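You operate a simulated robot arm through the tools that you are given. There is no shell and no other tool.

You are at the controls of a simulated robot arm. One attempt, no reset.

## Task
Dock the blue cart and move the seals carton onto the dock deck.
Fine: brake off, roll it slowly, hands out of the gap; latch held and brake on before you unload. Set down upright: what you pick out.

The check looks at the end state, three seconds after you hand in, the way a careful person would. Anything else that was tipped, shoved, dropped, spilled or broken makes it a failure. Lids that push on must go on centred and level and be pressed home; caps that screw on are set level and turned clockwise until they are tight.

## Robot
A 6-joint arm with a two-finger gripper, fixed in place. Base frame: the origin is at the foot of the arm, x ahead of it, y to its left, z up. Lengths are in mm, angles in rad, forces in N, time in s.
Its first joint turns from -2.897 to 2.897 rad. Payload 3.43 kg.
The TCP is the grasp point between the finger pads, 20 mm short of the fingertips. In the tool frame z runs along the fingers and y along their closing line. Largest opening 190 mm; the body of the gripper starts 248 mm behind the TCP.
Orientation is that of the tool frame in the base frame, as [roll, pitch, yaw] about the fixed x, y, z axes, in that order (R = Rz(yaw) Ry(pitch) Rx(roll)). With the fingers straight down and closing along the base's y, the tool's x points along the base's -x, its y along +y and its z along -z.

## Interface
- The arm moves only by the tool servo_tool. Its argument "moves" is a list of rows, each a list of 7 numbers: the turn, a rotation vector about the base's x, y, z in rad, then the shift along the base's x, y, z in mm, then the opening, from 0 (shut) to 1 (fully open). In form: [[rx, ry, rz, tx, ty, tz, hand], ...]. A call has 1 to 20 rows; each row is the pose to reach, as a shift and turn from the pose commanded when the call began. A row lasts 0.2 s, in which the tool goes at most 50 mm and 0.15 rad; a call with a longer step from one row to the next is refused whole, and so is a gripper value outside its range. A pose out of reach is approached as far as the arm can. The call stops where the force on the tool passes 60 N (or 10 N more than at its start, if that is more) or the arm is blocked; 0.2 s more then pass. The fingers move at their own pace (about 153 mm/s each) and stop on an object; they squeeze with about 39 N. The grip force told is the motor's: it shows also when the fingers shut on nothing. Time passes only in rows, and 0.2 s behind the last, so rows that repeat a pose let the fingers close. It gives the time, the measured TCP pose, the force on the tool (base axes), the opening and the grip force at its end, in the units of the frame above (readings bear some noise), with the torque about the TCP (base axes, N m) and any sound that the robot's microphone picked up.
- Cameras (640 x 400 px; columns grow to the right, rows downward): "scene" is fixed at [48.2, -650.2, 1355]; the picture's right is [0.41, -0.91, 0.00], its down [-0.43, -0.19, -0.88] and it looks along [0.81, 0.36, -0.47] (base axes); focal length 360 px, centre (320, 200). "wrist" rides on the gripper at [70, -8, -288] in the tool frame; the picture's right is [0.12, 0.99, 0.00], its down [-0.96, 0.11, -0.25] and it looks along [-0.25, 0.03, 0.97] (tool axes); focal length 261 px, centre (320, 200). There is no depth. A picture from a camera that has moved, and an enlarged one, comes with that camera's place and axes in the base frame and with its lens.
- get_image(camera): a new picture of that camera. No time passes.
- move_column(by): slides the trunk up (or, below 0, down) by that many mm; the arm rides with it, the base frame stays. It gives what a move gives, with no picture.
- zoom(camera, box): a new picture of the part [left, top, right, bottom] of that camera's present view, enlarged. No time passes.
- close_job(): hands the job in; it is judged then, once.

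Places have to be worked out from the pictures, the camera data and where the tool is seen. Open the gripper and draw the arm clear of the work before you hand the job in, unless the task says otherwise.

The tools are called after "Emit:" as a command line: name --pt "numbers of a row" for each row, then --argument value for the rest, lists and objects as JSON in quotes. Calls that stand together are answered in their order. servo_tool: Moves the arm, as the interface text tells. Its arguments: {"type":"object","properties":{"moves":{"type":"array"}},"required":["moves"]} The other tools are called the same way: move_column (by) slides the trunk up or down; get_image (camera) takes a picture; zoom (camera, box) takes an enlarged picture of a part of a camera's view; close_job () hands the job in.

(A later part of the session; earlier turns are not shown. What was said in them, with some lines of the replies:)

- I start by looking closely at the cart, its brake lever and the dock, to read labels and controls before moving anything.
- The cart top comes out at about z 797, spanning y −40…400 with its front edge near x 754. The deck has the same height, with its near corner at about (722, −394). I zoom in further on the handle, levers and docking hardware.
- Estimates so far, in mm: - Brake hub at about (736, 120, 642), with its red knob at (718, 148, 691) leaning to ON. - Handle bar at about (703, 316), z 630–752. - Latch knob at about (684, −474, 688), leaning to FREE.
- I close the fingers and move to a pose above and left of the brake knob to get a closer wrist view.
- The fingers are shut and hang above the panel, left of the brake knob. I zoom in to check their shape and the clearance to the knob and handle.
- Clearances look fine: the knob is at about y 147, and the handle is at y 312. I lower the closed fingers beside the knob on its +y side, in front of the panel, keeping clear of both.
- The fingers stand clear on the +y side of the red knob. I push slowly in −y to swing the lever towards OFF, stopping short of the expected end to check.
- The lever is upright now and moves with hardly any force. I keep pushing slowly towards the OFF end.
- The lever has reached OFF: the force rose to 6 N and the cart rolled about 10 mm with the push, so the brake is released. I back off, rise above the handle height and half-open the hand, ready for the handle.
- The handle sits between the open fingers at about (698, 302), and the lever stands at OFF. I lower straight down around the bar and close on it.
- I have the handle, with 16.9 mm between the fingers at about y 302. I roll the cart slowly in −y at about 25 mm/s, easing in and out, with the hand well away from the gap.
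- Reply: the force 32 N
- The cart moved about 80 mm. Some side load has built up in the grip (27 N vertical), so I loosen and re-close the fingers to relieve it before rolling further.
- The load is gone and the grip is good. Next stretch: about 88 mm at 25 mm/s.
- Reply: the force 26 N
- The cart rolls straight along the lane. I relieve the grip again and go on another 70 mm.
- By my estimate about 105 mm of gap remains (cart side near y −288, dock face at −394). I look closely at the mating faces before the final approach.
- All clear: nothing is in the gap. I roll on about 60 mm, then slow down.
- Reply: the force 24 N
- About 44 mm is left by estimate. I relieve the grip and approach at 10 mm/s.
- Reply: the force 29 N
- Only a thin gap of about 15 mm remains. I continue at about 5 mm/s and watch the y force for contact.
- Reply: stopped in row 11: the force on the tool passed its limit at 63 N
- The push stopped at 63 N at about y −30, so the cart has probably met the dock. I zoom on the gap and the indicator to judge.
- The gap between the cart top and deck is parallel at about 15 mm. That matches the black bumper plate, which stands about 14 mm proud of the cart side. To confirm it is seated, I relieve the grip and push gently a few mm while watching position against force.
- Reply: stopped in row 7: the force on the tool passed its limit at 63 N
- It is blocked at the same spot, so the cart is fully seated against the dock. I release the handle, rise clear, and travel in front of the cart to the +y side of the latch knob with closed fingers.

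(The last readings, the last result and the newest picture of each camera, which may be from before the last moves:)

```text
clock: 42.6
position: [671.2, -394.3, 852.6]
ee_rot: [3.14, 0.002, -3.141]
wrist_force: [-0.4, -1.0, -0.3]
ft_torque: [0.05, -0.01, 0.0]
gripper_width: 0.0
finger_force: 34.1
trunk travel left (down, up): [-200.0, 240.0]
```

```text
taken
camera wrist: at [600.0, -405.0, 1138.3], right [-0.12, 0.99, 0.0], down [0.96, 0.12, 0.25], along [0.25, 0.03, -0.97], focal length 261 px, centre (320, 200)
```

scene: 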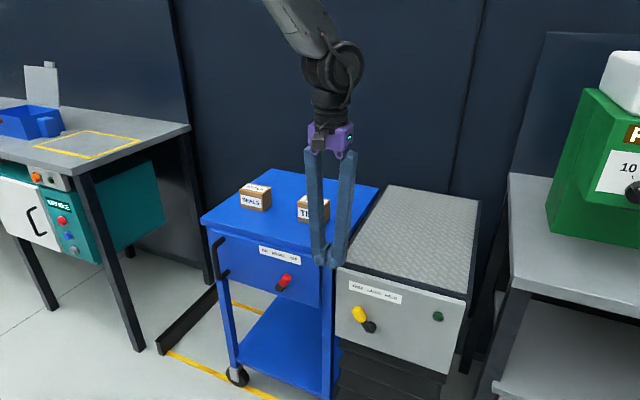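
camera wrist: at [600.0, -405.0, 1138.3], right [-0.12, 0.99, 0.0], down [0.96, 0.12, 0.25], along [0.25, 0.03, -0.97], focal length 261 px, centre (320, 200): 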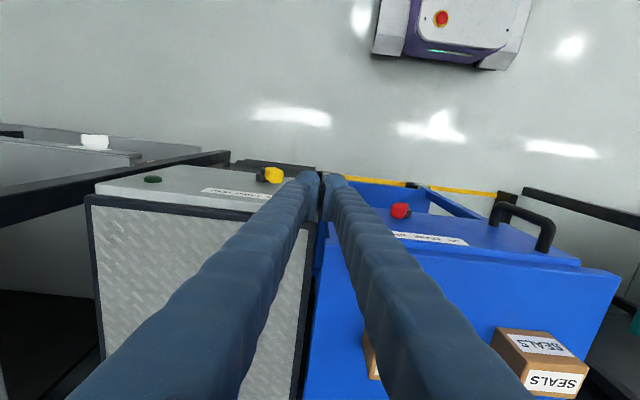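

The latch knob reads about (682, −476) from here, consistent with before. I zoom in to check the descent path.

Emit:
zoom --camera "wrist" --box '[200, 140, 440, 290]'

Emit:
zoom --camera "scene" --box '[280, 210, 440, 310]'

```text
2.67 times, centred on (320, 215) of wrist
camera zoom: at [600.0, -405.0, 1138.3], right [-0.12, 0.99, 0.0], down [0.96, 0.12, 0.25], along [0.25, 0.03, -0.97], focal length 695 px, centre (320, 160)
```

zoom: 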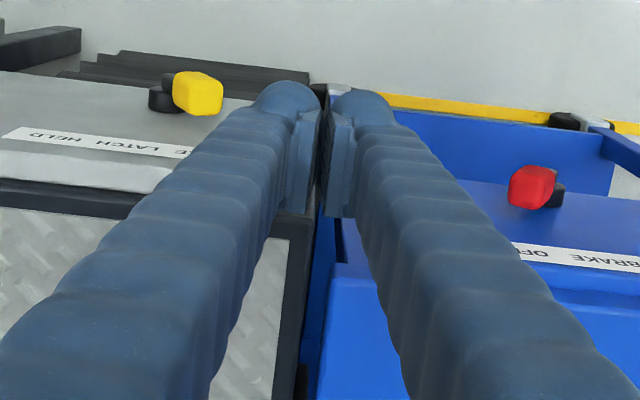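

```text
4.00 times, centred on (360, 260) of scene
camera zoom: at [48.2, -650.2, 1355.0], right [0.41, -0.91, 0.0], down [-0.43, -0.19, -0.88], along [0.81, 0.36, -0.47], focal length 1438 px, centre (160, -40)
```

zoom: 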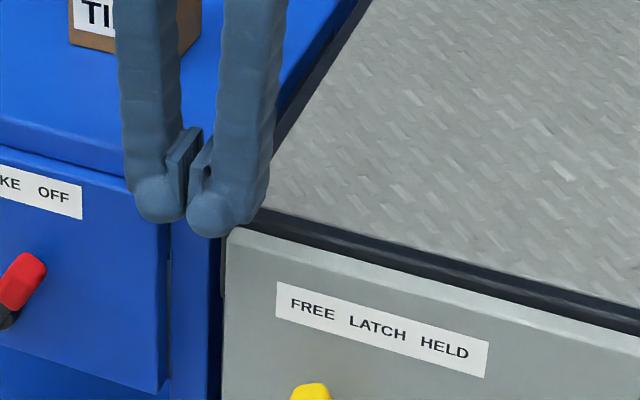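

The dock panel face is near x 705, so the fingers (x up to about 692) pass in front of it. I lower beside the latch knob.

Emit:
servo_tool --pt "0 0 0 -2 0 -30 0" --pt "0 0 0 -2 0 -65 0" --pt "0 0 0 -2 0 -100 0" --pt "0 0 0 -2 0 -130 0" --pt "0 0 0 -2 0 -150 0" --pt "0 0 0 -2 0 -163 0" --pt "0 0 0 -2 0 -163 0"

Emit:
zoom --camera "scene" --box '[280, 250, 440, 350]'

Emit:
zoom --camera "wrist" --box '[200, 120, 440, 270]'

```text
clock: 44.2
position: [669.1, -396.6, 687.7]
ee_rot: [3.14, 0.004, 3.141]
wrist_force: [0.7, 0.4, 0.3]
ft_torque: [-0.01, 0.04, 0.02]
gripper_width: 0.0
finger_force: 34.8
trunk travel left (down, up): [-200.0, 240.0]
```

```text
4.00 times, centred on (360, 300) of scene
camera zoom: at [48.2, -650.2, 1355.0], right [0.41, -0.91, 0.0], down [-0.43, -0.19, -0.88], along [0.81, 0.36, -0.47], focal length 1438 px, centre (160, -200)
```

zoom: 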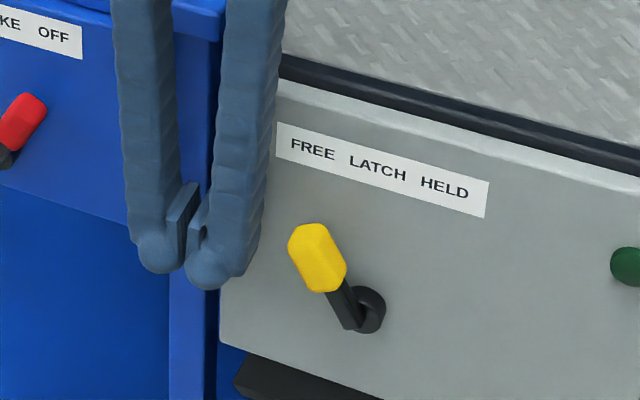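

```text
2.67 times, centred on (320, 195) of wrist
camera zoom: at [598.3, -405.9, 975.5], right [-0.12, 0.99, 0.0], down [0.96, 0.12, 0.25], along [0.25, 0.03, -0.97], focal length 695 px, centre (320, 213)
```

zoom: 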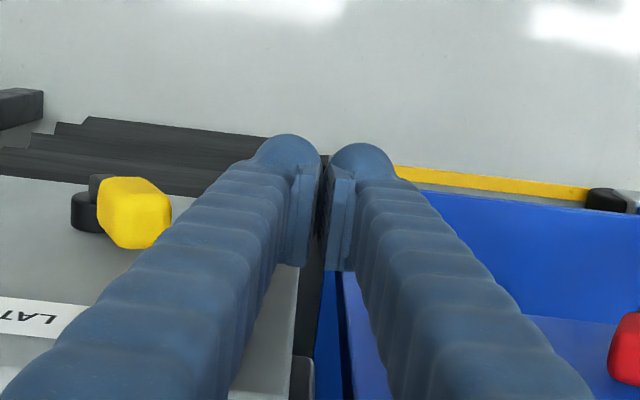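

The fingers are clear on the +y (FREE) side of the yellow knob. I push slowly in −y to swing it to HELD.

Emit:
servo_tool --pt "0 0 0 0 -6 0 0" --pt "0 0 0 0 -12 0 0" --pt "0 0 0 0 -18 0 0" --pt "0 0 0 0 -24 0 0" --pt "0 0 0 0 -29 0 0" --pt "0 0 0 0 -34 0 0" --pt "0 0 0 0 -39 0 0" --pt "0 0 0 0 -44 0 0" --pt "0 0 0 0 -49 0 0" --pt "0 0 0 0 -54 0 0" --pt "0 0 0 0 -59 0 0" --pt "0 0 0 0 -64 0 0" --pt "0 0 0 0 -69 0 0" --pt "0 0 0 0 -73 0 0" --pt "0 0 0 0 -77 0 0" --pt "0 0 0 0 -80 0 0"

Emit:
zoom --camera "scene" --box '[280, 250, 480, 375]'

```text
clock: 47.6
position: [668.3, -475.8, 689.3]
ee_rot: [3.139, 0.002, 3.14]
wrist_force: [-0.4, 0.0, 0.3]
ft_torque: [0.0, -0.01, -0.02]
gripper_width: 0.1
finger_force: 34.0
trunk travel left (down, up): [-200.0, 240.0]
```

```text
3.20 times, centred on (380, 312) of scene
camera zoom: at [48.2, -650.2, 1355.0], right [0.41, -0.91, 0.0], down [-0.43, -0.19, -0.88], along [0.81, 0.36, -0.47], focal length 1151 px, centre (128, -160)
```

zoom: 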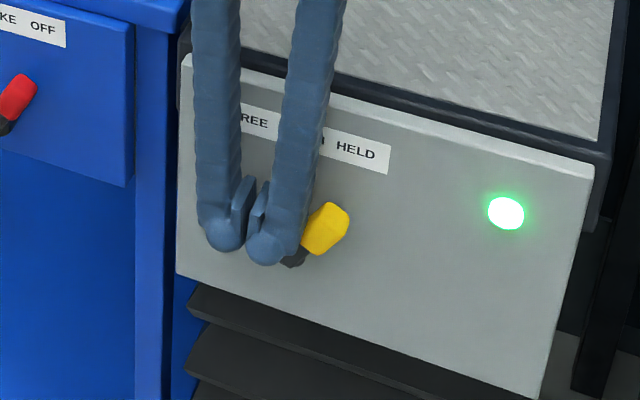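

The green lamp is lit, so the latch registers as held. I nudge the lever a few mm more to make sure it is at its stop.

Emit:
servo_tool --pt "0 0 0 0 -1.5 0 0" --pt "0 0 0 0 -3 0 0" --pt "0 0 0 0 -4.5 0 0" --pt "0 0 0 0 -6 0 0" --pt "0 0 0 0 -7 0 0"

Emit:
zoom --camera "scene" --box '[280, 250, 480, 375]'

```text
clock: 48.8
position: [668.2, -478.6, 689.4]
ee_rot: [3.138, 0.0, -3.138]
wrist_force: [13.7, 55.5, 5.2]
ft_torque: [0.23, -0.19, 0.84]
gripper_width: 0.3
finger_force: 33.9
trunk travel left (down, up): [-200.0, 240.0]
```

```text
3.20 times, centred on (380, 312) of scene
camera zoom: at [48.2, -650.2, 1355.0], right [0.41, -0.91, 0.0], down [-0.43, -0.19, -0.88], along [0.81, 0.36, -0.47], focal length 1151 px, centre (128, -160)
```

zoom: 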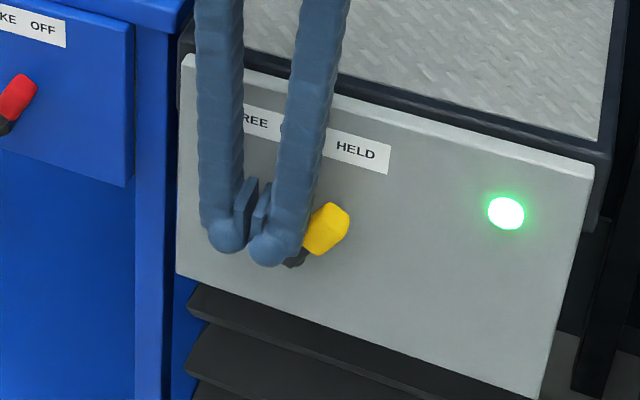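

The lever is hard against its stop at 55 N with the lamp lit. I back off, then move in front of the panels to the −y side of the brake knob (now at about y −252), outside the gap at x.

Emit:
servo_tool --pt "0 0 0 0 8 0 0" --pt "0 0 0 -4 25 0 0" --pt "0 0 0 -10 50 0 0" --pt "0 0 0 -10 80 0 0" --pt "0 0 0 -10 110 0 0" --pt "0 0 0 -10 135 0 0" --pt "0 0 0 -10 148 0 0" --pt "0 0 0 -10 148 0 0"

Emit:
zoom --camera "scene" --box '[240, 230, 460, 368]'

Emit:
get_image --camera "wrist"

```text
clock: 50.6
position: [657.4, -337.3, 691.3]
ee_rot: [3.141, 0.002, -3.141]
wrist_force: [-0.3, -0.2, 0.0]
ft_torque: [-0.06, 0.0, 0.01]
gripper_width: 0.0
finger_force: 34.0
trunk travel left (down, up): [-200.0, 240.0]
```

```text
2.90 times, centred on (350, 299) of scene
camera zoom: at [48.2, -650.2, 1355.0], right [0.41, -0.91, 0.0], down [-0.43, -0.19, -0.88], along [0.81, 0.36, -0.47], focal length 1042 px, centre (233, -87)
```

zoom: 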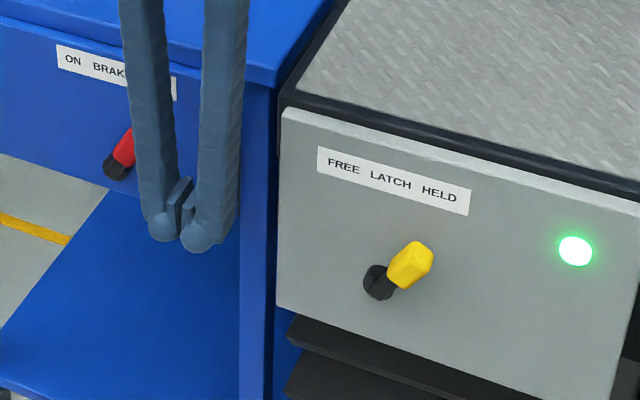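

```text
taken
camera wrist: at [587.3, -344.5, 977.3], right [-0.12, 0.99, 0.0], down [0.96, 0.12, 0.25], along [0.25, 0.03, -0.97], focal length 261 px, centre (320, 200)
```

wrist: 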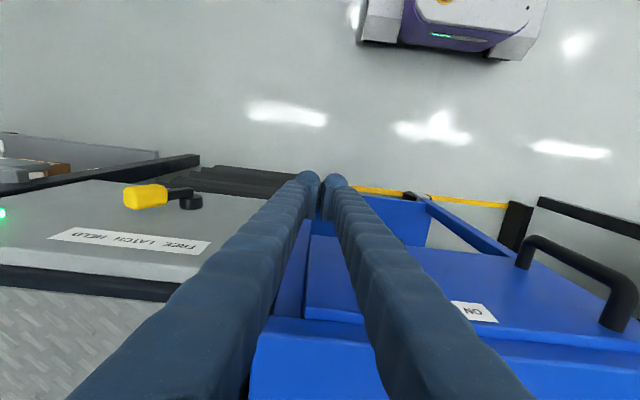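

The latch lever rests at HELD with the lamp on. The brake knob should be at about (718, −252), 40 mm beyond the near finger. I ease in over the knob depth (x about 703) and then push in +y towards ON.

Emit:
servo_tool --pt "0 0 0 10 8 -2 0" --pt "0 0 0 25 12 -2 0" --pt "0 0 0 38 12 -2 0" --pt "0 0 0 46 12 -2 0" --pt "0 0 0 46 12 -2 0"

Emit:
zoom --camera "wrist" --box '[200, 120, 520, 320]'

Emit:
zoom --camera "scene" --box '[240, 230, 400, 330]'

```text
clock: 51.8
position: [704.1, -324.8, 687.8]
ee_rot: [3.141, 0.002, -3.14]
wrist_force: [0.1, 0.3, -0.8]
ft_torque: [0.02, 0.02, -0.05]
gripper_width: 0.2
finger_force: 34.3
trunk travel left (down, up): [-200.0, 240.0]
```

```text
2.00 times, centred on (360, 220) of wrist
camera zoom: at [633.2, -334.0, 974.3], right [-0.12, 0.99, 0.0], down [0.96, 0.12, 0.25], along [0.25, 0.03, -0.97], focal length 521 px, centre (240, 160)
```

zoom: 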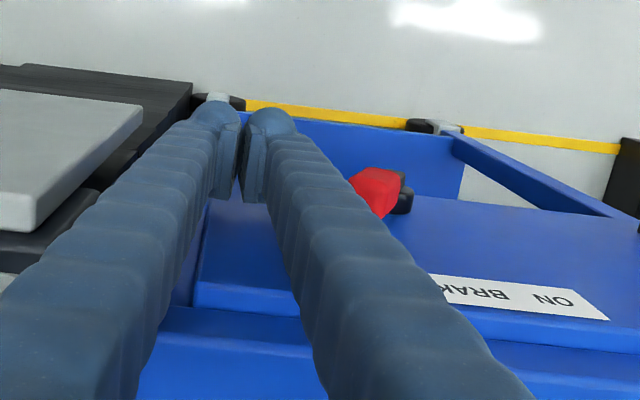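

```text
4.00 times, centred on (320, 280) of scene
camera zoom: at [48.2, -650.2, 1355.0], right [0.41, -0.91, 0.0], down [-0.43, -0.19, -0.88], along [0.81, 0.36, -0.47], focal length 1438 px, centre (320, -120)
```

zoom: 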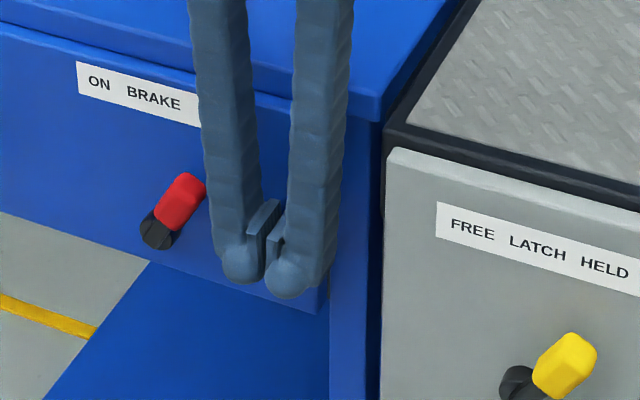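

The fingers sit on the −y side of the red knob. I push slowly in +y to bring the lever to ON.

Emit:
servo_tool --pt "0 0 0 0 5 0 0" --pt "0 0 0 0 10 0 0" --pt "0 0 0 0 15 0 0" --pt "0 0 0 0 20 0 0" --pt "0 0 0 0 25 0 0" --pt "0 0 0 0 30 0 0" --pt "0 0 0 0 35 0 0" --pt "0 0 0 0 40 0 0" --pt "0 0 0 0 45 0 0" --pt "0 0 0 0 50 0 0" --pt "0 0 0 0 55 0 0" --pt "0 0 0 0 60 0 0" --pt "0 0 0 0 64 0 0" --pt "0 0 0 0 68 0 0" --pt "0 0 0 0 71 0 0" --pt "0 0 0 0 74 0 0"

Emit:
zoom --camera "scene" --box '[220, 210, 480, 372]'

```text
clock: 55.2
position: [703.5, -250.1, 688.0]
ee_rot: [3.14, 0.002, -3.141]
wrist_force: [-0.1, -0.1, 0.5]
ft_torque: [-0.02, 0.01, 0.01]
gripper_width: 0.0
finger_force: 34.1
trunk travel left (down, up): [-200.0, 240.0]
```

```text
2.46 times, centred on (350, 291) of scene
camera zoom: at [48.2, -650.2, 1355.0], right [0.41, -0.91, 0.0], down [-0.43, -0.19, -0.88], along [0.81, 0.36, -0.47], focal length 885 px, centre (246, -24)
```

zoom: 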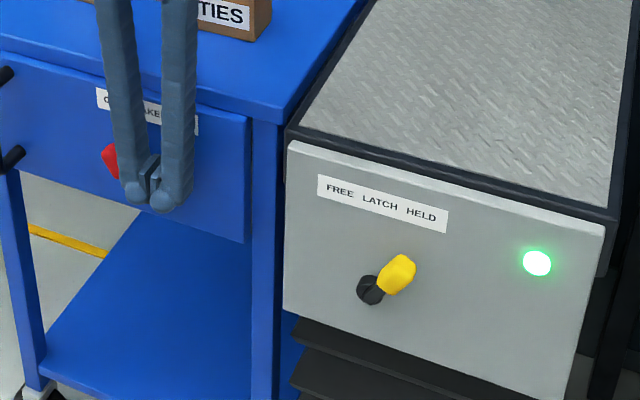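

The lever has gone past vertical towards ON. I nudge on in small steps until it meets its stop.

Emit:
servo_tool --pt "0 0 0 0 1.5 0 0" --pt "0 0 0 0 3 0 0" --pt "0 0 0 0 4.5 0 0" --pt "0 0 0 0 6 0 0"

Emit:
zoom --camera "scene" --box '[220, 230, 320, 292]'

```text
clock: 56.2
position: [704.8, -244.2, 688.5]
ee_rot: [3.139, 0.001, -3.141]
wrist_force: [0.3, -1.7, -0.6]
ft_torque: [0.02, 0.03, 0.01]
gripper_width: 0.3
finger_force: 34.6
trunk travel left (down, up): [-200.0, 240.0]
```

```text
6.40 times, centred on (270, 261) of scene
camera zoom: at [48.2, -650.2, 1355.0], right [0.41, -0.91, 0.0], down [-0.43, -0.19, -0.88], along [0.81, 0.36, -0.47], focal length 2301 px, centre (640, -190)
```

zoom: 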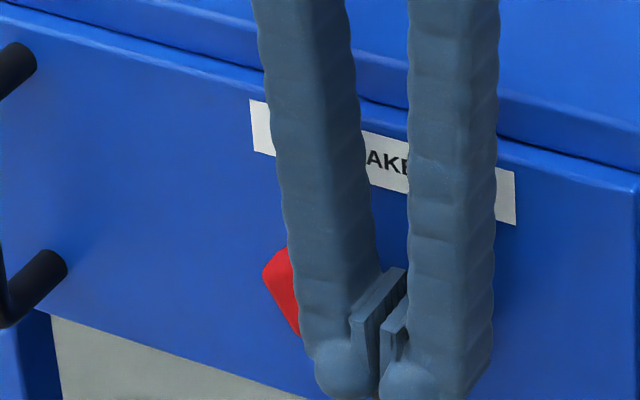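

Still light force at y −244, so the stop has not been met. I continue in 1.5 mm steps.

Emit:
servo_tool --pt "0 0 0 0 1.5 0 0" --pt "0 0 0 0 3 0 0" --pt "0 0 0 0 4 0 0" --pt "0 0 0 0 5 0 0"

Emit:
zoom --camera "scene" --box '[220, 230, 320, 292]'

```text
clock: 57.4
position: [704.4, -244.3, 688.7]
ee_rot: [3.14, 0.003, 3.141]
wrist_force: [-7.0, -21.2, -3.5]
ft_torque: [-0.26, 0.09, 0.04]
gripper_width: 0.0
finger_force: 34.5
trunk travel left (down, up): [-200.0, 240.0]
stopped in row 4: the force on the tool passed its limit at 65 N (the readings are from after the stop); the commanded pose is now the measured one
```

```text
6.40 times, centred on (270, 261) of scene
camera zoom: at [48.2, -650.2, 1355.0], right [0.41, -0.91, 0.0], down [-0.43, -0.19, -0.88], along [0.81, 0.36, -0.47], focal length 2301 px, centre (640, -190)
```

zoom: 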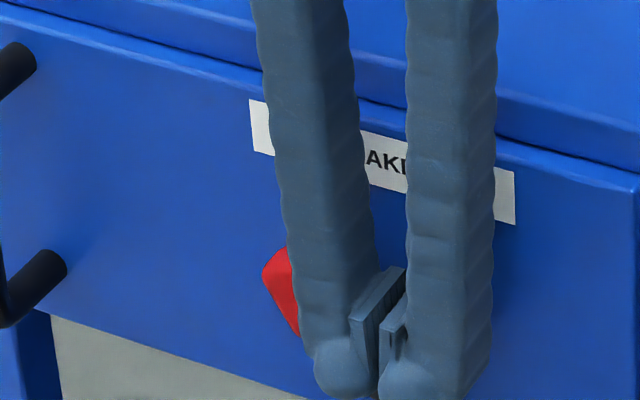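

The lever met its stop at 65 N without moving the latched cart. I back off in −y, draw out in front, rise, and check the whole scene.

Emit:
servo_tool --pt "0 0 0 0 -8 0 0" --pt "0 0 0 -4 -25 0 0" --pt "0 0 0 -20 -35 0 0" --pt "0 0 0 -30 -35 40 0" --pt "0 0 0 -30 -35 85 0" --pt "0 0 0 -30 -35 130 0" --pt "0 0 0 -30 -35 175 0" --pt "0 0 0 -30 -10 215 0.2" --pt "0 0 0 -30 30 240 0.4" --pt "0 0 0 -30 75 250 0.6" --pt "0 0 0 -20 115 270 0.7" --pt "0 0 0 0 150 290 0.7" --pt "0 0 0 30 180 300 0.7" --pt "0 0 0 60 190 310 0.7" --pt "0 0 0 60 190 310 0.7"

Emit:
get_image --camera "scene"

Emit:
zoom --camera "scene" --box '[190, 170, 450, 332]'

Emit:
get_image --camera "wrist"

```text
clock: 60.5
position: [764.7, -49.4, 998.2]
ee_rot: [-3.141, 0.002, 3.14]
wrist_force: [-0.5, -0.1, -0.1]
ft_torque: [0.0, -0.01, -0.01]
gripper_width: 133.0
finger_force: 0.1
trunk travel left (down, up): [-200.0, 240.0]
```

```text
taken
```

scene: 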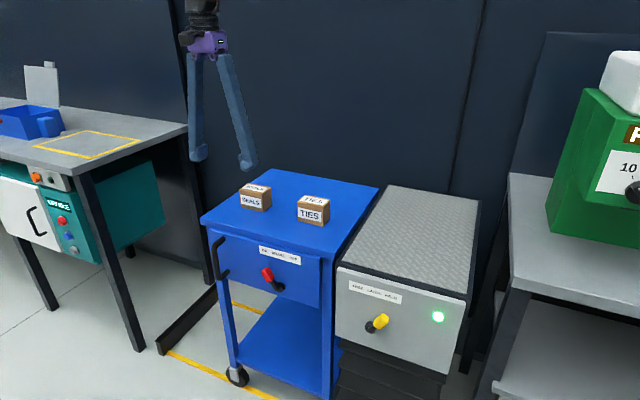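

```text
2.46 times, centred on (320, 251) of scene
camera zoom: at [48.2, -650.2, 1355.0], right [0.41, -0.91, 0.0], down [-0.43, -0.19, -0.88], along [0.81, 0.36, -0.47], focal length 885 px, centre (320, 74)
```

zoom: 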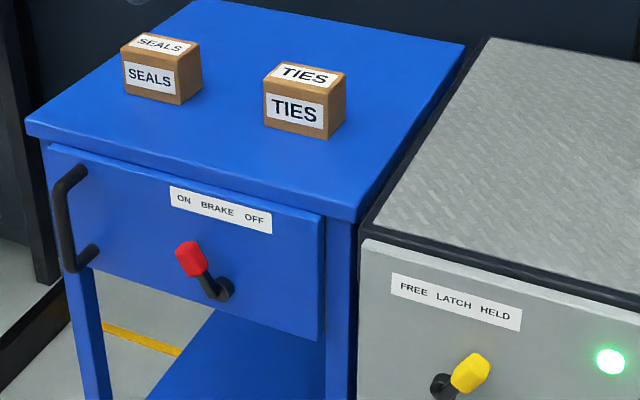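

```text
taken
camera wrist: at [692.8, -57.6, 1286.0], right [-0.12, 0.99, 0.0], down [0.96, 0.12, 0.25], along [0.25, 0.03, -0.97], focal length 261 px, centre (320, 200)
```

wrist: 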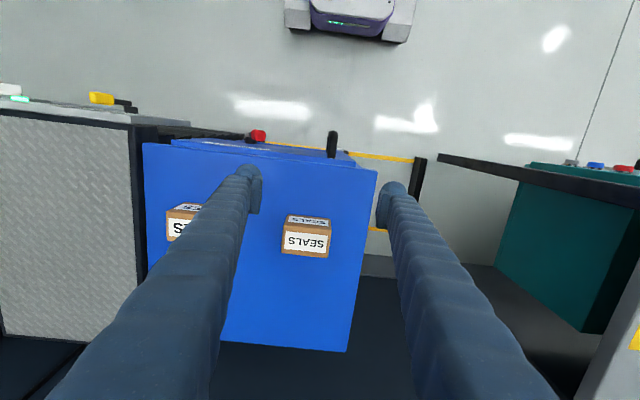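

The brake lever reads ON, the latch is at HELD and the lamp is green, so I can unload. I zoom in to locate the SEALS carton precisely.

Emit:
zoom --camera "wrist" --box '[260, 180, 360, 280]'

Emit:
zoom --camera "scene" --box '[225, 170, 345, 245]'

```text
4.00 times, centred on (310, 230) of wrist
camera zoom: at [692.8, -57.6, 1286.0], right [-0.12, 0.99, 0.0], down [0.96, 0.12, 0.25], along [0.25, 0.03, -0.97], focal length 1043 px, centre (360, 80)
```

zoom: 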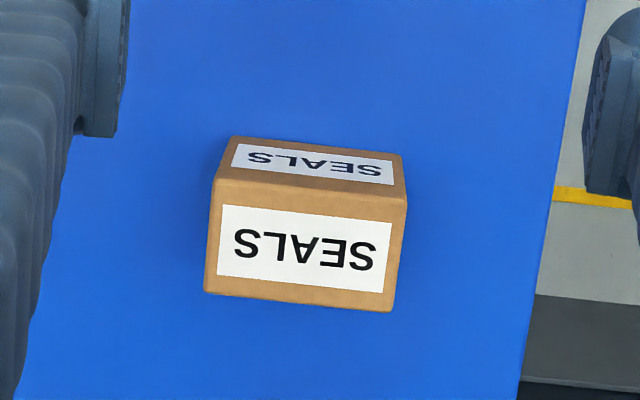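

```text
5.33 times, centred on (285, 208) of scene
camera zoom: at [48.2, -650.2, 1355.0], right [0.41, -0.91, 0.0], down [-0.43, -0.19, -0.88], along [0.81, 0.36, -0.47], focal length 1918 px, centre (507, 160)
```

zoom: 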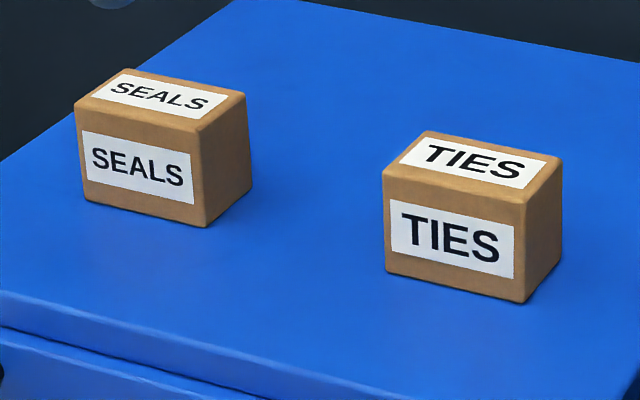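

SEALS carton: top face at about x 856–909, y −101…−17, z 797–857, square to the axes, with its centre at (882, −59). TIES is over 110 mm away in −y. I move above it with the hand 133 mm open and check alignment.

Emit:
servo_tool --pt "0 0 0 35 -3 -10 0.7" --pt "0 0 0 75 -6 -20 0.7" --pt "0 0 0 105 -9 -30 0.7" --pt "0 0 0 118 -10 -38 0.7" --pt "0 0 0 118 -10 -38 0.7"

Emit:
get_image --camera "wrist"

Emit:
zoom --camera "scene" --box '[180, 110, 340, 235]'

```text
clock: 61.8
position: [884.4, -62.3, 960.4]
ee_rot: [-3.14, 0.003, -3.141]
wrist_force: [0.7, 0.2, -0.2]
ft_torque: [-0.02, -0.05, -0.01]
gripper_width: 133.2
finger_force: 0.1
trunk travel left (down, up): [-200.0, 240.0]
```

```text
taken
camera wrist: at [811.6, -71.0, 1247.0], right [-0.12, 0.99, 0.0], down [0.96, 0.12, 0.25], along [0.25, 0.03, -0.97], focal length 261 px, centre (320, 200)
```

wrist: 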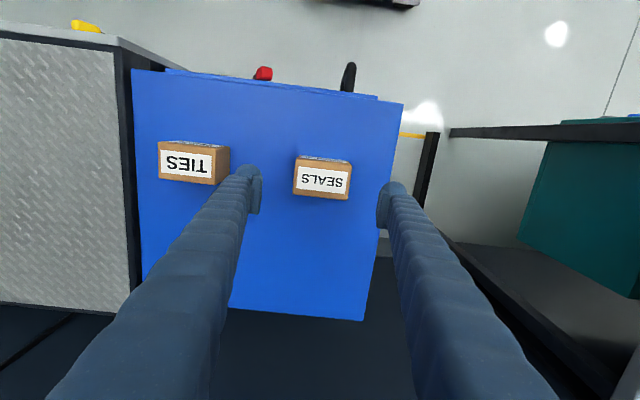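

```text
3.20 times, centred on (260, 172) of scene
camera zoom: at [48.2, -650.2, 1355.0], right [0.41, -0.91, 0.0], down [-0.43, -0.19, -0.88], along [0.81, 0.36, -0.47], focal length 1151 px, centre (512, 288)
```

zoom: 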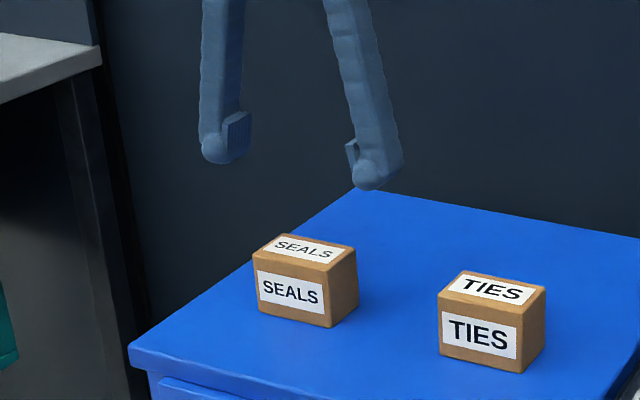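

The carton centre reads (881, −60) against the TCP at about (883, −63). I correct by +3 mm in y, lower to z about 830 with the fingertips some 13 mm above the cart top, and close gently.

Emit:
servo_tool --pt "0 0 0 -1 3 -30 0.7" --pt "0 0 0 -1 3 -60 0.7" --pt "0 0 0 -1 3 -90 0.7" --pt "0 0 0 -1 3 -110 0.7" --pt "0 0 0 -1 3 -122 0.7" --pt "0 0 0 -1 3 -130 0.7" --pt "0 0 0 -1 3 -130 0.7"

Emit:
get_image --camera "wrist"

Emit:
zoom --camera "scene" --box '[200, 150, 340, 240]'

```text
clock: 63.4
position: [881.6, -58.8, 829.9]
ee_rot: [-3.141, 0.003, 3.141]
wrist_force: [-0.2, -0.4, -0.9]
ft_torque: [-0.02, 0.01, -0.02]
gripper_width: 132.7
finger_force: 0.1
trunk travel left (down, up): [-200.0, 240.0]
```

```text
taken
camera wrist: at [810.0, -66.7, 1117.4], right [-0.12, 0.99, 0.0], down [0.96, 0.12, 0.25], along [0.25, 0.03, -0.97], focal length 261 px, centre (320, 200)
```

wrist: 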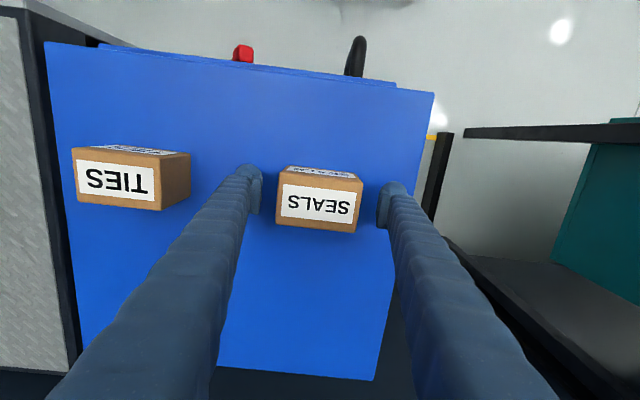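

```text
4.44 times, centred on (270, 195) of scene
camera zoom: at [48.2, -650.2, 1355.0], right [0.41, -0.91, 0.0], down [-0.43, -0.19, -0.88], along [0.81, 0.36, -0.47], focal length 1598 px, centre (542, 222)
```

zoom: 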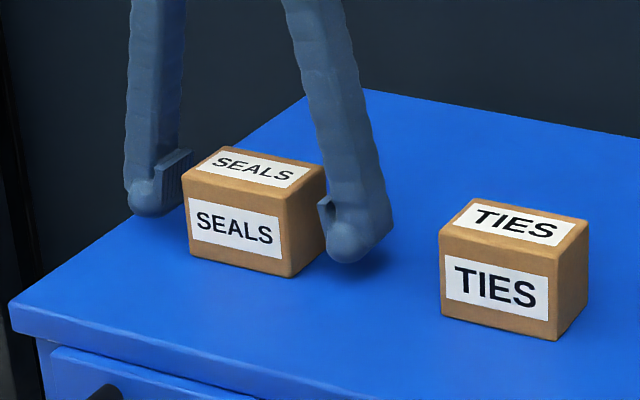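

The carton is centred between the fingers. I close step by step onto it.

Emit:
servo_tool --pt "0 0 0 0 0 0 0.6" --pt "0 0 0 0 0 0 0.53" --pt "0 0 0 0 0 0 0.48" --pt "0 0 0 0 0 0 0.45" --pt "0 0 0 0 0 0 0.43" --pt "0 0 0 0 0 0 0.4" --pt "0 0 0 0 0 0 0.3" --pt "0 0 0 0 0 0 0.2" --pt "0 0 0 0 0 0 0.2"

Emit:
zoom --camera "scene" --box '[200, 150, 340, 240]'

```text
clock: 65.3
position: [881.8, -58.0, 829.4]
ee_rot: [-3.141, 0.004, -3.14]
wrist_force: [0.8, 0.1, 1.1]
ft_torque: [0.01, -0.03, 0.0]
gripper_width: 88.2
finger_force: 39.2
trunk travel left (down, up): [-200.0, 240.0]
```

```text
4.44 times, centred on (270, 195) of scene
camera zoom: at [48.2, -650.2, 1355.0], right [0.41, -0.91, 0.0], down [-0.43, -0.19, -0.88], along [0.81, 0.36, -0.47], focal length 1598 px, centre (542, 222)
```

zoom: 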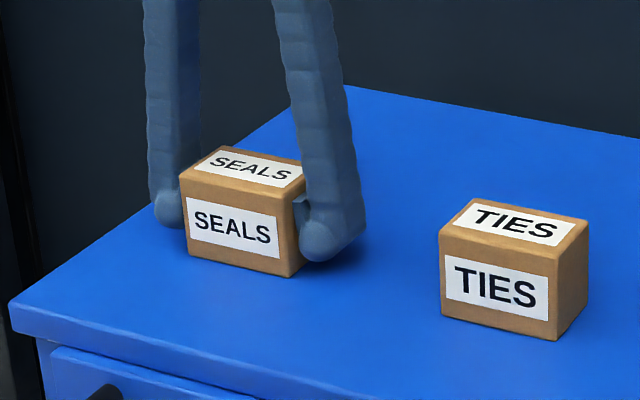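

Gripped at 88 mm with 39 N. I lift straight up gently.

Emit:
servo_tool --pt "0 0 0 0 0 3 0.2" --pt "0 0 0 0 0 8 0.2" --pt "0 0 0 0 0 15 0.2" --pt "0 0 0 0 0 25 0.2" --pt "0 0 0 0 0 38 0.2" --pt "0 0 0 0 0 52 0.2" --pt "0 0 0 0 0 66 0.2" --pt "0 0 0 0 0 80 0.2" --pt "0 0 0 0 0 94 0.2" --pt "0 0 0 0 0 106 0.2" --pt "0 0 0 0 0 115 0.2" --pt "0 0 0 0 0 120 0.2"

Emit:
get_image --camera "scene"

Emit:
get_image --camera "wrist"

```text
clock: 68.0
position: [883.1, -58.4, 949.9]
ee_rot: [-3.141, 0.005, -3.142]
wrist_force: [-0.4, -0.4, -1.2]
ft_torque: [0.02, -0.03, 0.0]
gripper_width: 88.0
finger_force: 39.1
trunk travel left (down, up): [-200.0, 240.0]
```

```text
taken
```

scene: 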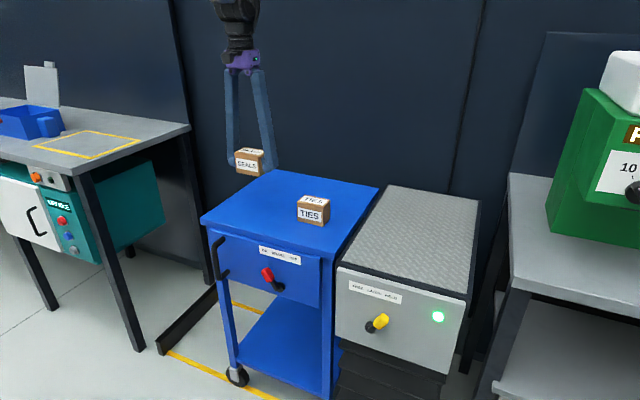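

```text
taken
camera wrist: at [810.9, -67.2, 1237.0], right [-0.12, 0.99, 0.0], down [0.96, 0.12, 0.25], along [0.25, 0.03, -0.97], focal length 261 px, centre (320, 200)
```

wrist: 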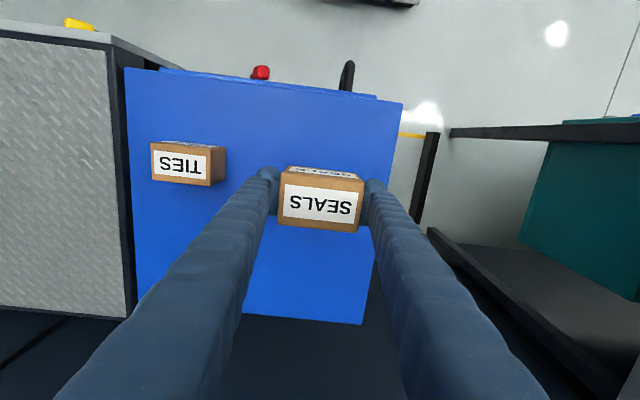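

The carton is held upright and level, 60 mm clear of TIES. I carry it smoothly over to above the deck at about (790, −490).

Emit:
servo_tool --pt "0 0 0 -3 -13 0 0.2" --pt "0 0 0 -8 -37 0 0.2" --pt "0 0 0 -15 -70 0 0.2" --pt "0 0 0 -23 -108 0 0.2" --pt "0 0 0 -31 -146 0 0.2" --pt "0 0 0 -40 -184 0 0.2" --pt "0 0 0 -48 -222 0 0.2" --pt "0 0 0 -56 -260 0 0.2" --pt "0 0 0 -64 -298 0 0.2" --pt "0 0 0 -72 -336 0 0.2" --pt "0 0 0 -80 -372 0 0.2" --pt "0 0 0 -87 -402 0 0.2" --pt "0 0 0 -91 -422 0 0.2" --pt "0 0 0 -93 -432 0 0.2" --pt "0 0 0 -93 -432 0 0.2"

Emit:
get_image --camera "scene"

Emit:
get_image --camera "wrist"

```text
clock: 71.2
position: [788.5, -490.8, 951.3]
ee_rot: [-3.141, 0.002, -3.141]
wrist_force: [0.7, 0.0, -2.5]
ft_torque: [0.05, -0.03, 0.01]
gripper_width: 87.9
finger_force: 38.8
trunk travel left (down, up): [-200.0, 240.0]
```

```text
taken
```

scene: 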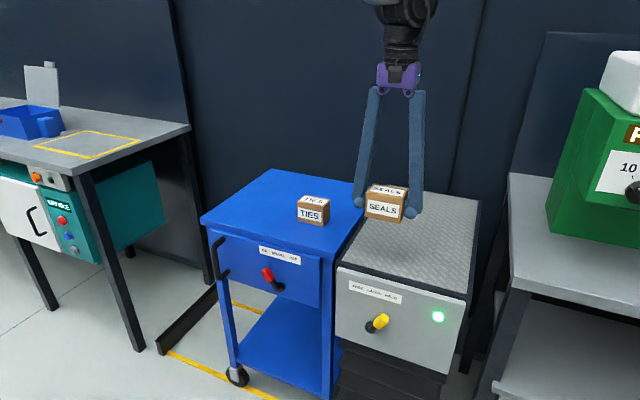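

```text
taken
camera wrist: at [716.2, -499.4, 1238.7], right [-0.12, 0.99, 0.0], down [0.96, 0.12, 0.25], along [0.25, 0.03, -0.97], focal length 261 px, centre (320, 200)
```

wrist: 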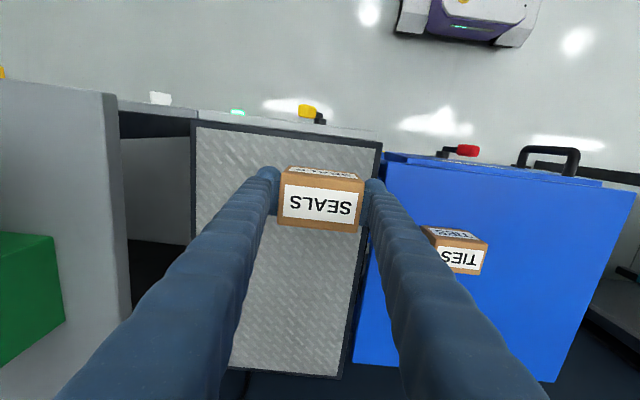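

The carton is over the deck's near half. I shift 15 mm more in −y for margin and lower to about 9 mm above the deck.

Emit:
servo_tool --pt "0 0 0 0 -5 -6 0.2" --pt "0 0 0 0 -12 -18 0.2" --pt "0 0 0 0 -15 -34 0.2" --pt "0 0 0 0 -15 -52 0.2" --pt "0 0 0 0 -15 -70 0.2" --pt "0 0 0 0 -15 -86 0.2" --pt "0 0 0 0 -15 -98 0.2" --pt "0 0 0 0 -15 -106 0.2" --pt "0 0 0 0 -15 -111 0.2" --pt "0 0 0 0 -15 -111 0.2"

Emit:
zoom --camera "scene" --box '[330, 180, 490, 280]'

Emit:
get_image --camera "wrist"

```text
clock: 73.3
position: [789.9, -507.3, 838.5]
ee_rot: [3.142, 0.004, 3.142]
wrist_force: [0.4, -0.1, -1.8]
ft_torque: [-0.01, 0.05, -0.01]
gripper_width: 88.0
finger_force: 39.4
trunk travel left (down, up): [-200.0, 240.0]
```

```text
4.00 times, centred on (410, 230) of scene
camera zoom: at [48.2, -650.2, 1355.0], right [0.41, -0.91, 0.0], down [-0.43, -0.19, -0.88], along [0.81, 0.36, -0.47], focal length 1438 px, centre (-40, 80)
```

zoom: 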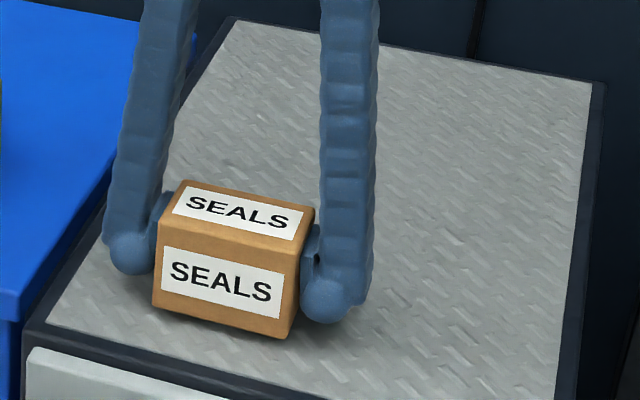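

```text
taken
camera wrist: at [717.7, -514.3, 1125.8], right [-0.12, 0.99, 0.0], down [0.96, 0.12, 0.25], along [0.25, 0.03, -0.97], focal length 261 px, centre (320, 200)
```

wrist: 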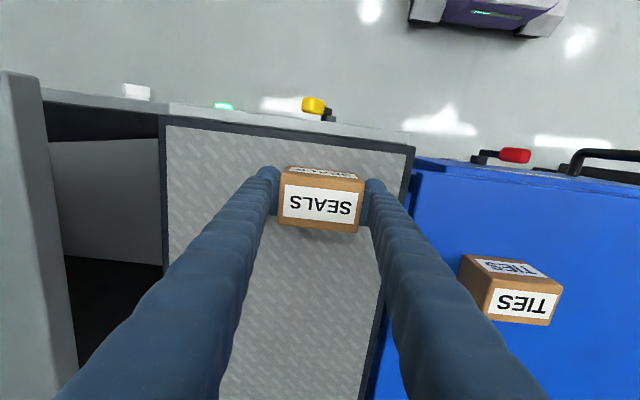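

The carton is level, just above the deck and well inside its edges. I lower in 1 mm steps and watch for touch-down.

Emit:
servo_tool --pt "0 0 0 0 0 -1 0.2" --pt "0 0 0 0 0 -2 0.2" --pt "0 0 0 0 0 -3 0.2" --pt "0 0 0 0 0 -4 0.2" --pt "0 0 0 0 0 -5 0.2" --pt "0 0 0 0 0 -6 0.2" --pt "0 0 0 0 0 -7 0.2" --pt "0 0 0 0 0 -8 0.2"

Emit:
zoom --camera "scene" --box '[330, 180, 490, 280]'

```text
clock: 75.2
position: [788.9, -506.2, 831.3]
ee_rot: [-3.14, 0.004, -3.141]
wrist_force: [-0.2, -0.2, -1.3]
ft_torque: [-0.01, -0.03, 0.03]
gripper_width: 88.0
finger_force: 38.8
trunk travel left (down, up): [-200.0, 240.0]
```

```text
4.00 times, centred on (410, 230) of scene
camera zoom: at [48.2, -650.2, 1355.0], right [0.41, -0.91, 0.0], down [-0.43, -0.19, -0.88], along [0.81, 0.36, -0.47], focal length 1438 px, centre (-40, 80)
```

zoom: 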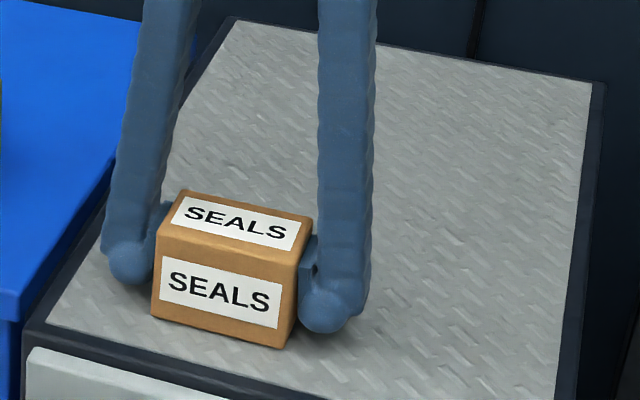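

No contact yet; the reading still shows the carton's weight. I continue 0.7 mm at a time.

Emit:
servo_tool --pt "0 0 0 0 0 -0.7 0.2" --pt "0 0 0 0 0 -1.4 0.2" --pt "0 0 0 0 0 -2.1 0.2" --pt "0 0 0 0 0 -2.1 0.2"

```text
clock: 76.2
position: [789.0, -505.5, 831.0]
ee_rot: [-3.138, 0.006, 3.14]
wrist_force: [0.7, 2.1, 8.6]
ft_torque: [0.23, 0.16, -0.08]
gripper_width: 88.0
finger_force: 39.2
trunk travel left (down, up): [-200.0, 240.0]
```

Touch-down: the vertical force went to +8.6 N. I open the fingers slowly in small steps without moving the arm.

Emit:
servo_tool --pt "0 0 0 0 0 0 0.46" --pt "0 0 0 0 0 0 0.47" --pt "0 0 0 0 0 0 0.49" --pt "0 0 0 0 0 0 0.52" --pt "0 0 0 0 0 0 0.56" --pt "0 0 0 0 0 0 0.6" --pt "0 0 0 0 0 0 0.65" --pt "0 0 0 0 0 0 0.65"

Emit:
zoom --camera "scene" --box '[330, 180, 490, 280]'

Emit:
get_image --camera "wrist"

```text
clock: 78.0
position: [788.1, -505.8, 829.3]
ee_rot: [-3.141, 0.004, -3.14]
wrist_force: [-0.1, -0.4, -0.5]
ft_torque: [0.02, -0.03, 0.02]
gripper_width: 123.5
finger_force: 0.0
trunk travel left (down, up): [-200.0, 240.0]
```

```text
4.00 times, centred on (410, 230) of scene
camera zoom: at [48.2, -650.2, 1355.0], right [0.41, -0.91, 0.0], down [-0.43, -0.19, -0.88], along [0.81, 0.36, -0.47], focal length 1438 px, centre (-40, 80)
```

zoom: 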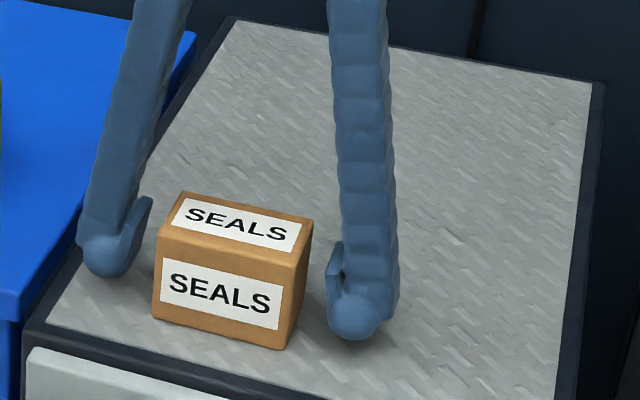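

```text
taken
camera wrist: at [717.0, -514.4, 1116.4], right [-0.12, 0.99, 0.0], down [0.96, 0.12, 0.25], along [0.25, 0.03, -0.97], focal length 261 px, centre (320, 200)
```

wrist: 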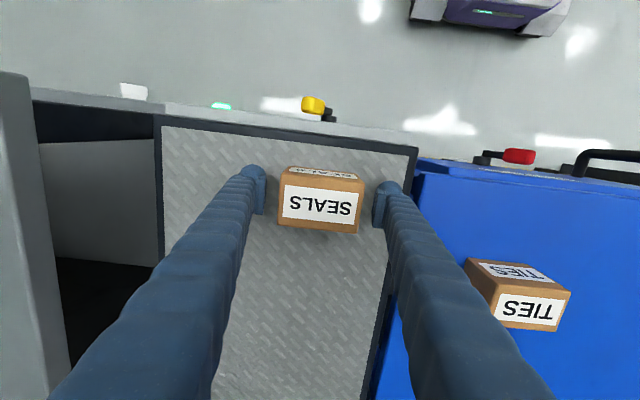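

The carton stands upright and free on the deck, with both fingers clear of it. I rise straight up and then draw the arm back clear of the work.

Emit:
servo_tool --pt "0 0 0 0 0 10 0.65" --pt "0 0 0 0 0 30 0.65" --pt "0 0 0 0 0 60 0.65" --pt "0 0 0 0 0 95 0.65" --pt "0 0 0 0 0 130 0.65" --pt "0 0 0 0 0 165 0.65" --pt "0 0 0 0 0 200 0.65" --pt "0 0 0 -15 20 220 0.65" --pt "0 0 0 -40 50 225 0.65" --pt "0 0 0 -65 85 228 0.65" --pt "0 0 0 -90 120 230 0.65" --pt "0 0 0 -115 155 230 0.65" --pt "0 0 0 -140 190 230 0.65" --pt "0 0 0 -160 225 230 0.65" --pt "0 0 0 -170 255 230 0.65" --pt "0 0 0 -175 270 230 0.65" --pt "0 0 0 -175 270 230 0.65"

Emit:
get_image --camera "scene"

Emit:
zoom --camera "scene" --box '[190, 170, 490, 358]'

Emit:
get_image --camera "wrist"

```text
clock: 81.5
position: [612.3, -235.4, 1060.1]
ee_rot: [3.141, 0.005, -3.14]
wrist_force: [-1.2, -0.4, -0.7]
ft_torque: [0.03, -0.04, -0.01]
gripper_width: 123.5
finger_force: 0.0
trunk travel left (down, up): [-200.0, 240.0]
```

```text
taken
```

scene: 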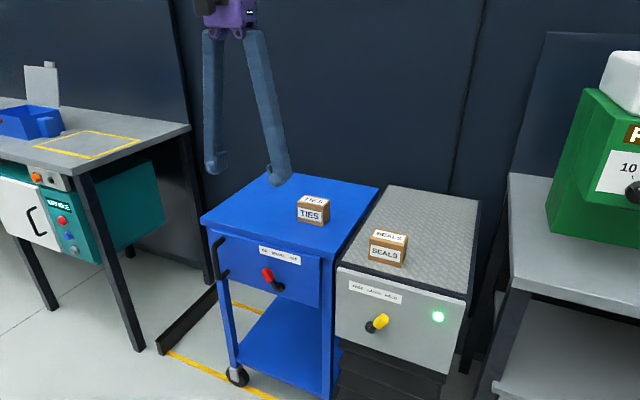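

```text
2.13 times, centred on (340, 264) of scene
camera zoom: at [48.2, -650.2, 1355.0], right [0.41, -0.91, 0.0], down [-0.43, -0.19, -0.88], along [0.81, 0.36, -0.47], focal length 765 px, centre (277, 64)
```

zoom: 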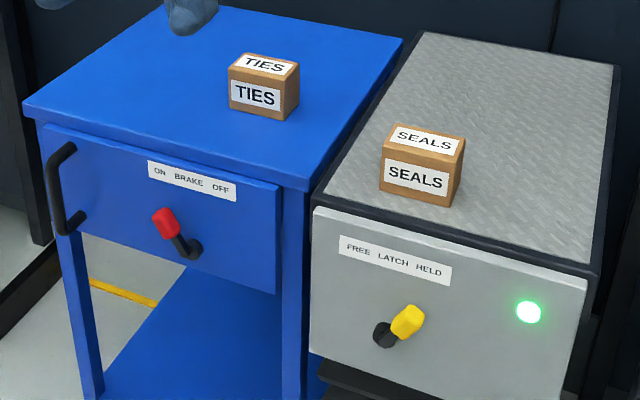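

```text
taken
camera wrist: at [541.4, -243.0, 1346.0], right [-0.12, 0.99, 0.0], down [0.96, 0.12, 0.25], along [0.25, 0.03, -0.97], focal length 261 px, centre (320, 200)
```

wrist: 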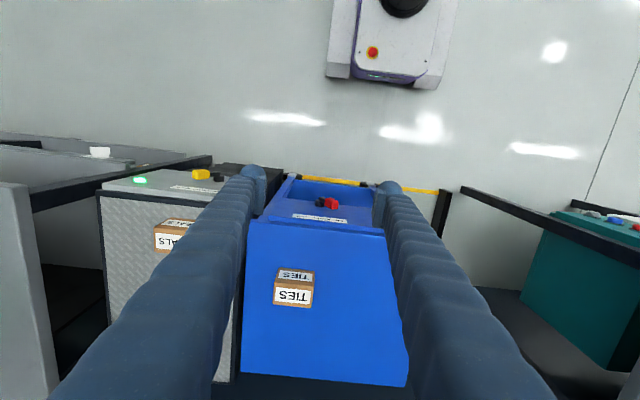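

The end state looks right:
- The cart is docked and the latch is at HELD with the lamp green.
- The brake is ON.
- The SEALS carton is upright on the deck, and TIES is still upright on the cart where it was.
- The arm is clear with the hand open.

I hand the job in.

Emit:
close_job

```text
The job is handed in.
```

The blue cart is docked and the SEALS carton is standing upright on the dock deck. I have handed the job in; no verdict came back.

- **Docking:** I turned the brake off, then rolled the cart in by its handle at about 25 mm/s. I slowed to about 5 mm/s for the last few millimetres and kept the hand out of the gap. The cart stopped firmly against the dock, leaving a parallel gap of about 15 mm at the top, which I took to be the thickness of its bumper.
- **Brake release:** as the lever reached OFF, my push also rolled the cart about 10 mm towards the dock, before I had hold of the handle.
- **Latch and brake:** before unloading, I pushed the latch to its stop at HELD, with the green lamp lit, and the brake to its stop at ON.
- **Unloading:** the carton touched down on the deck with light force, well inside the deck edges. TIES stayed upright on the cart.
- **Arm:** it is drawn back clear of the work with the hand open.
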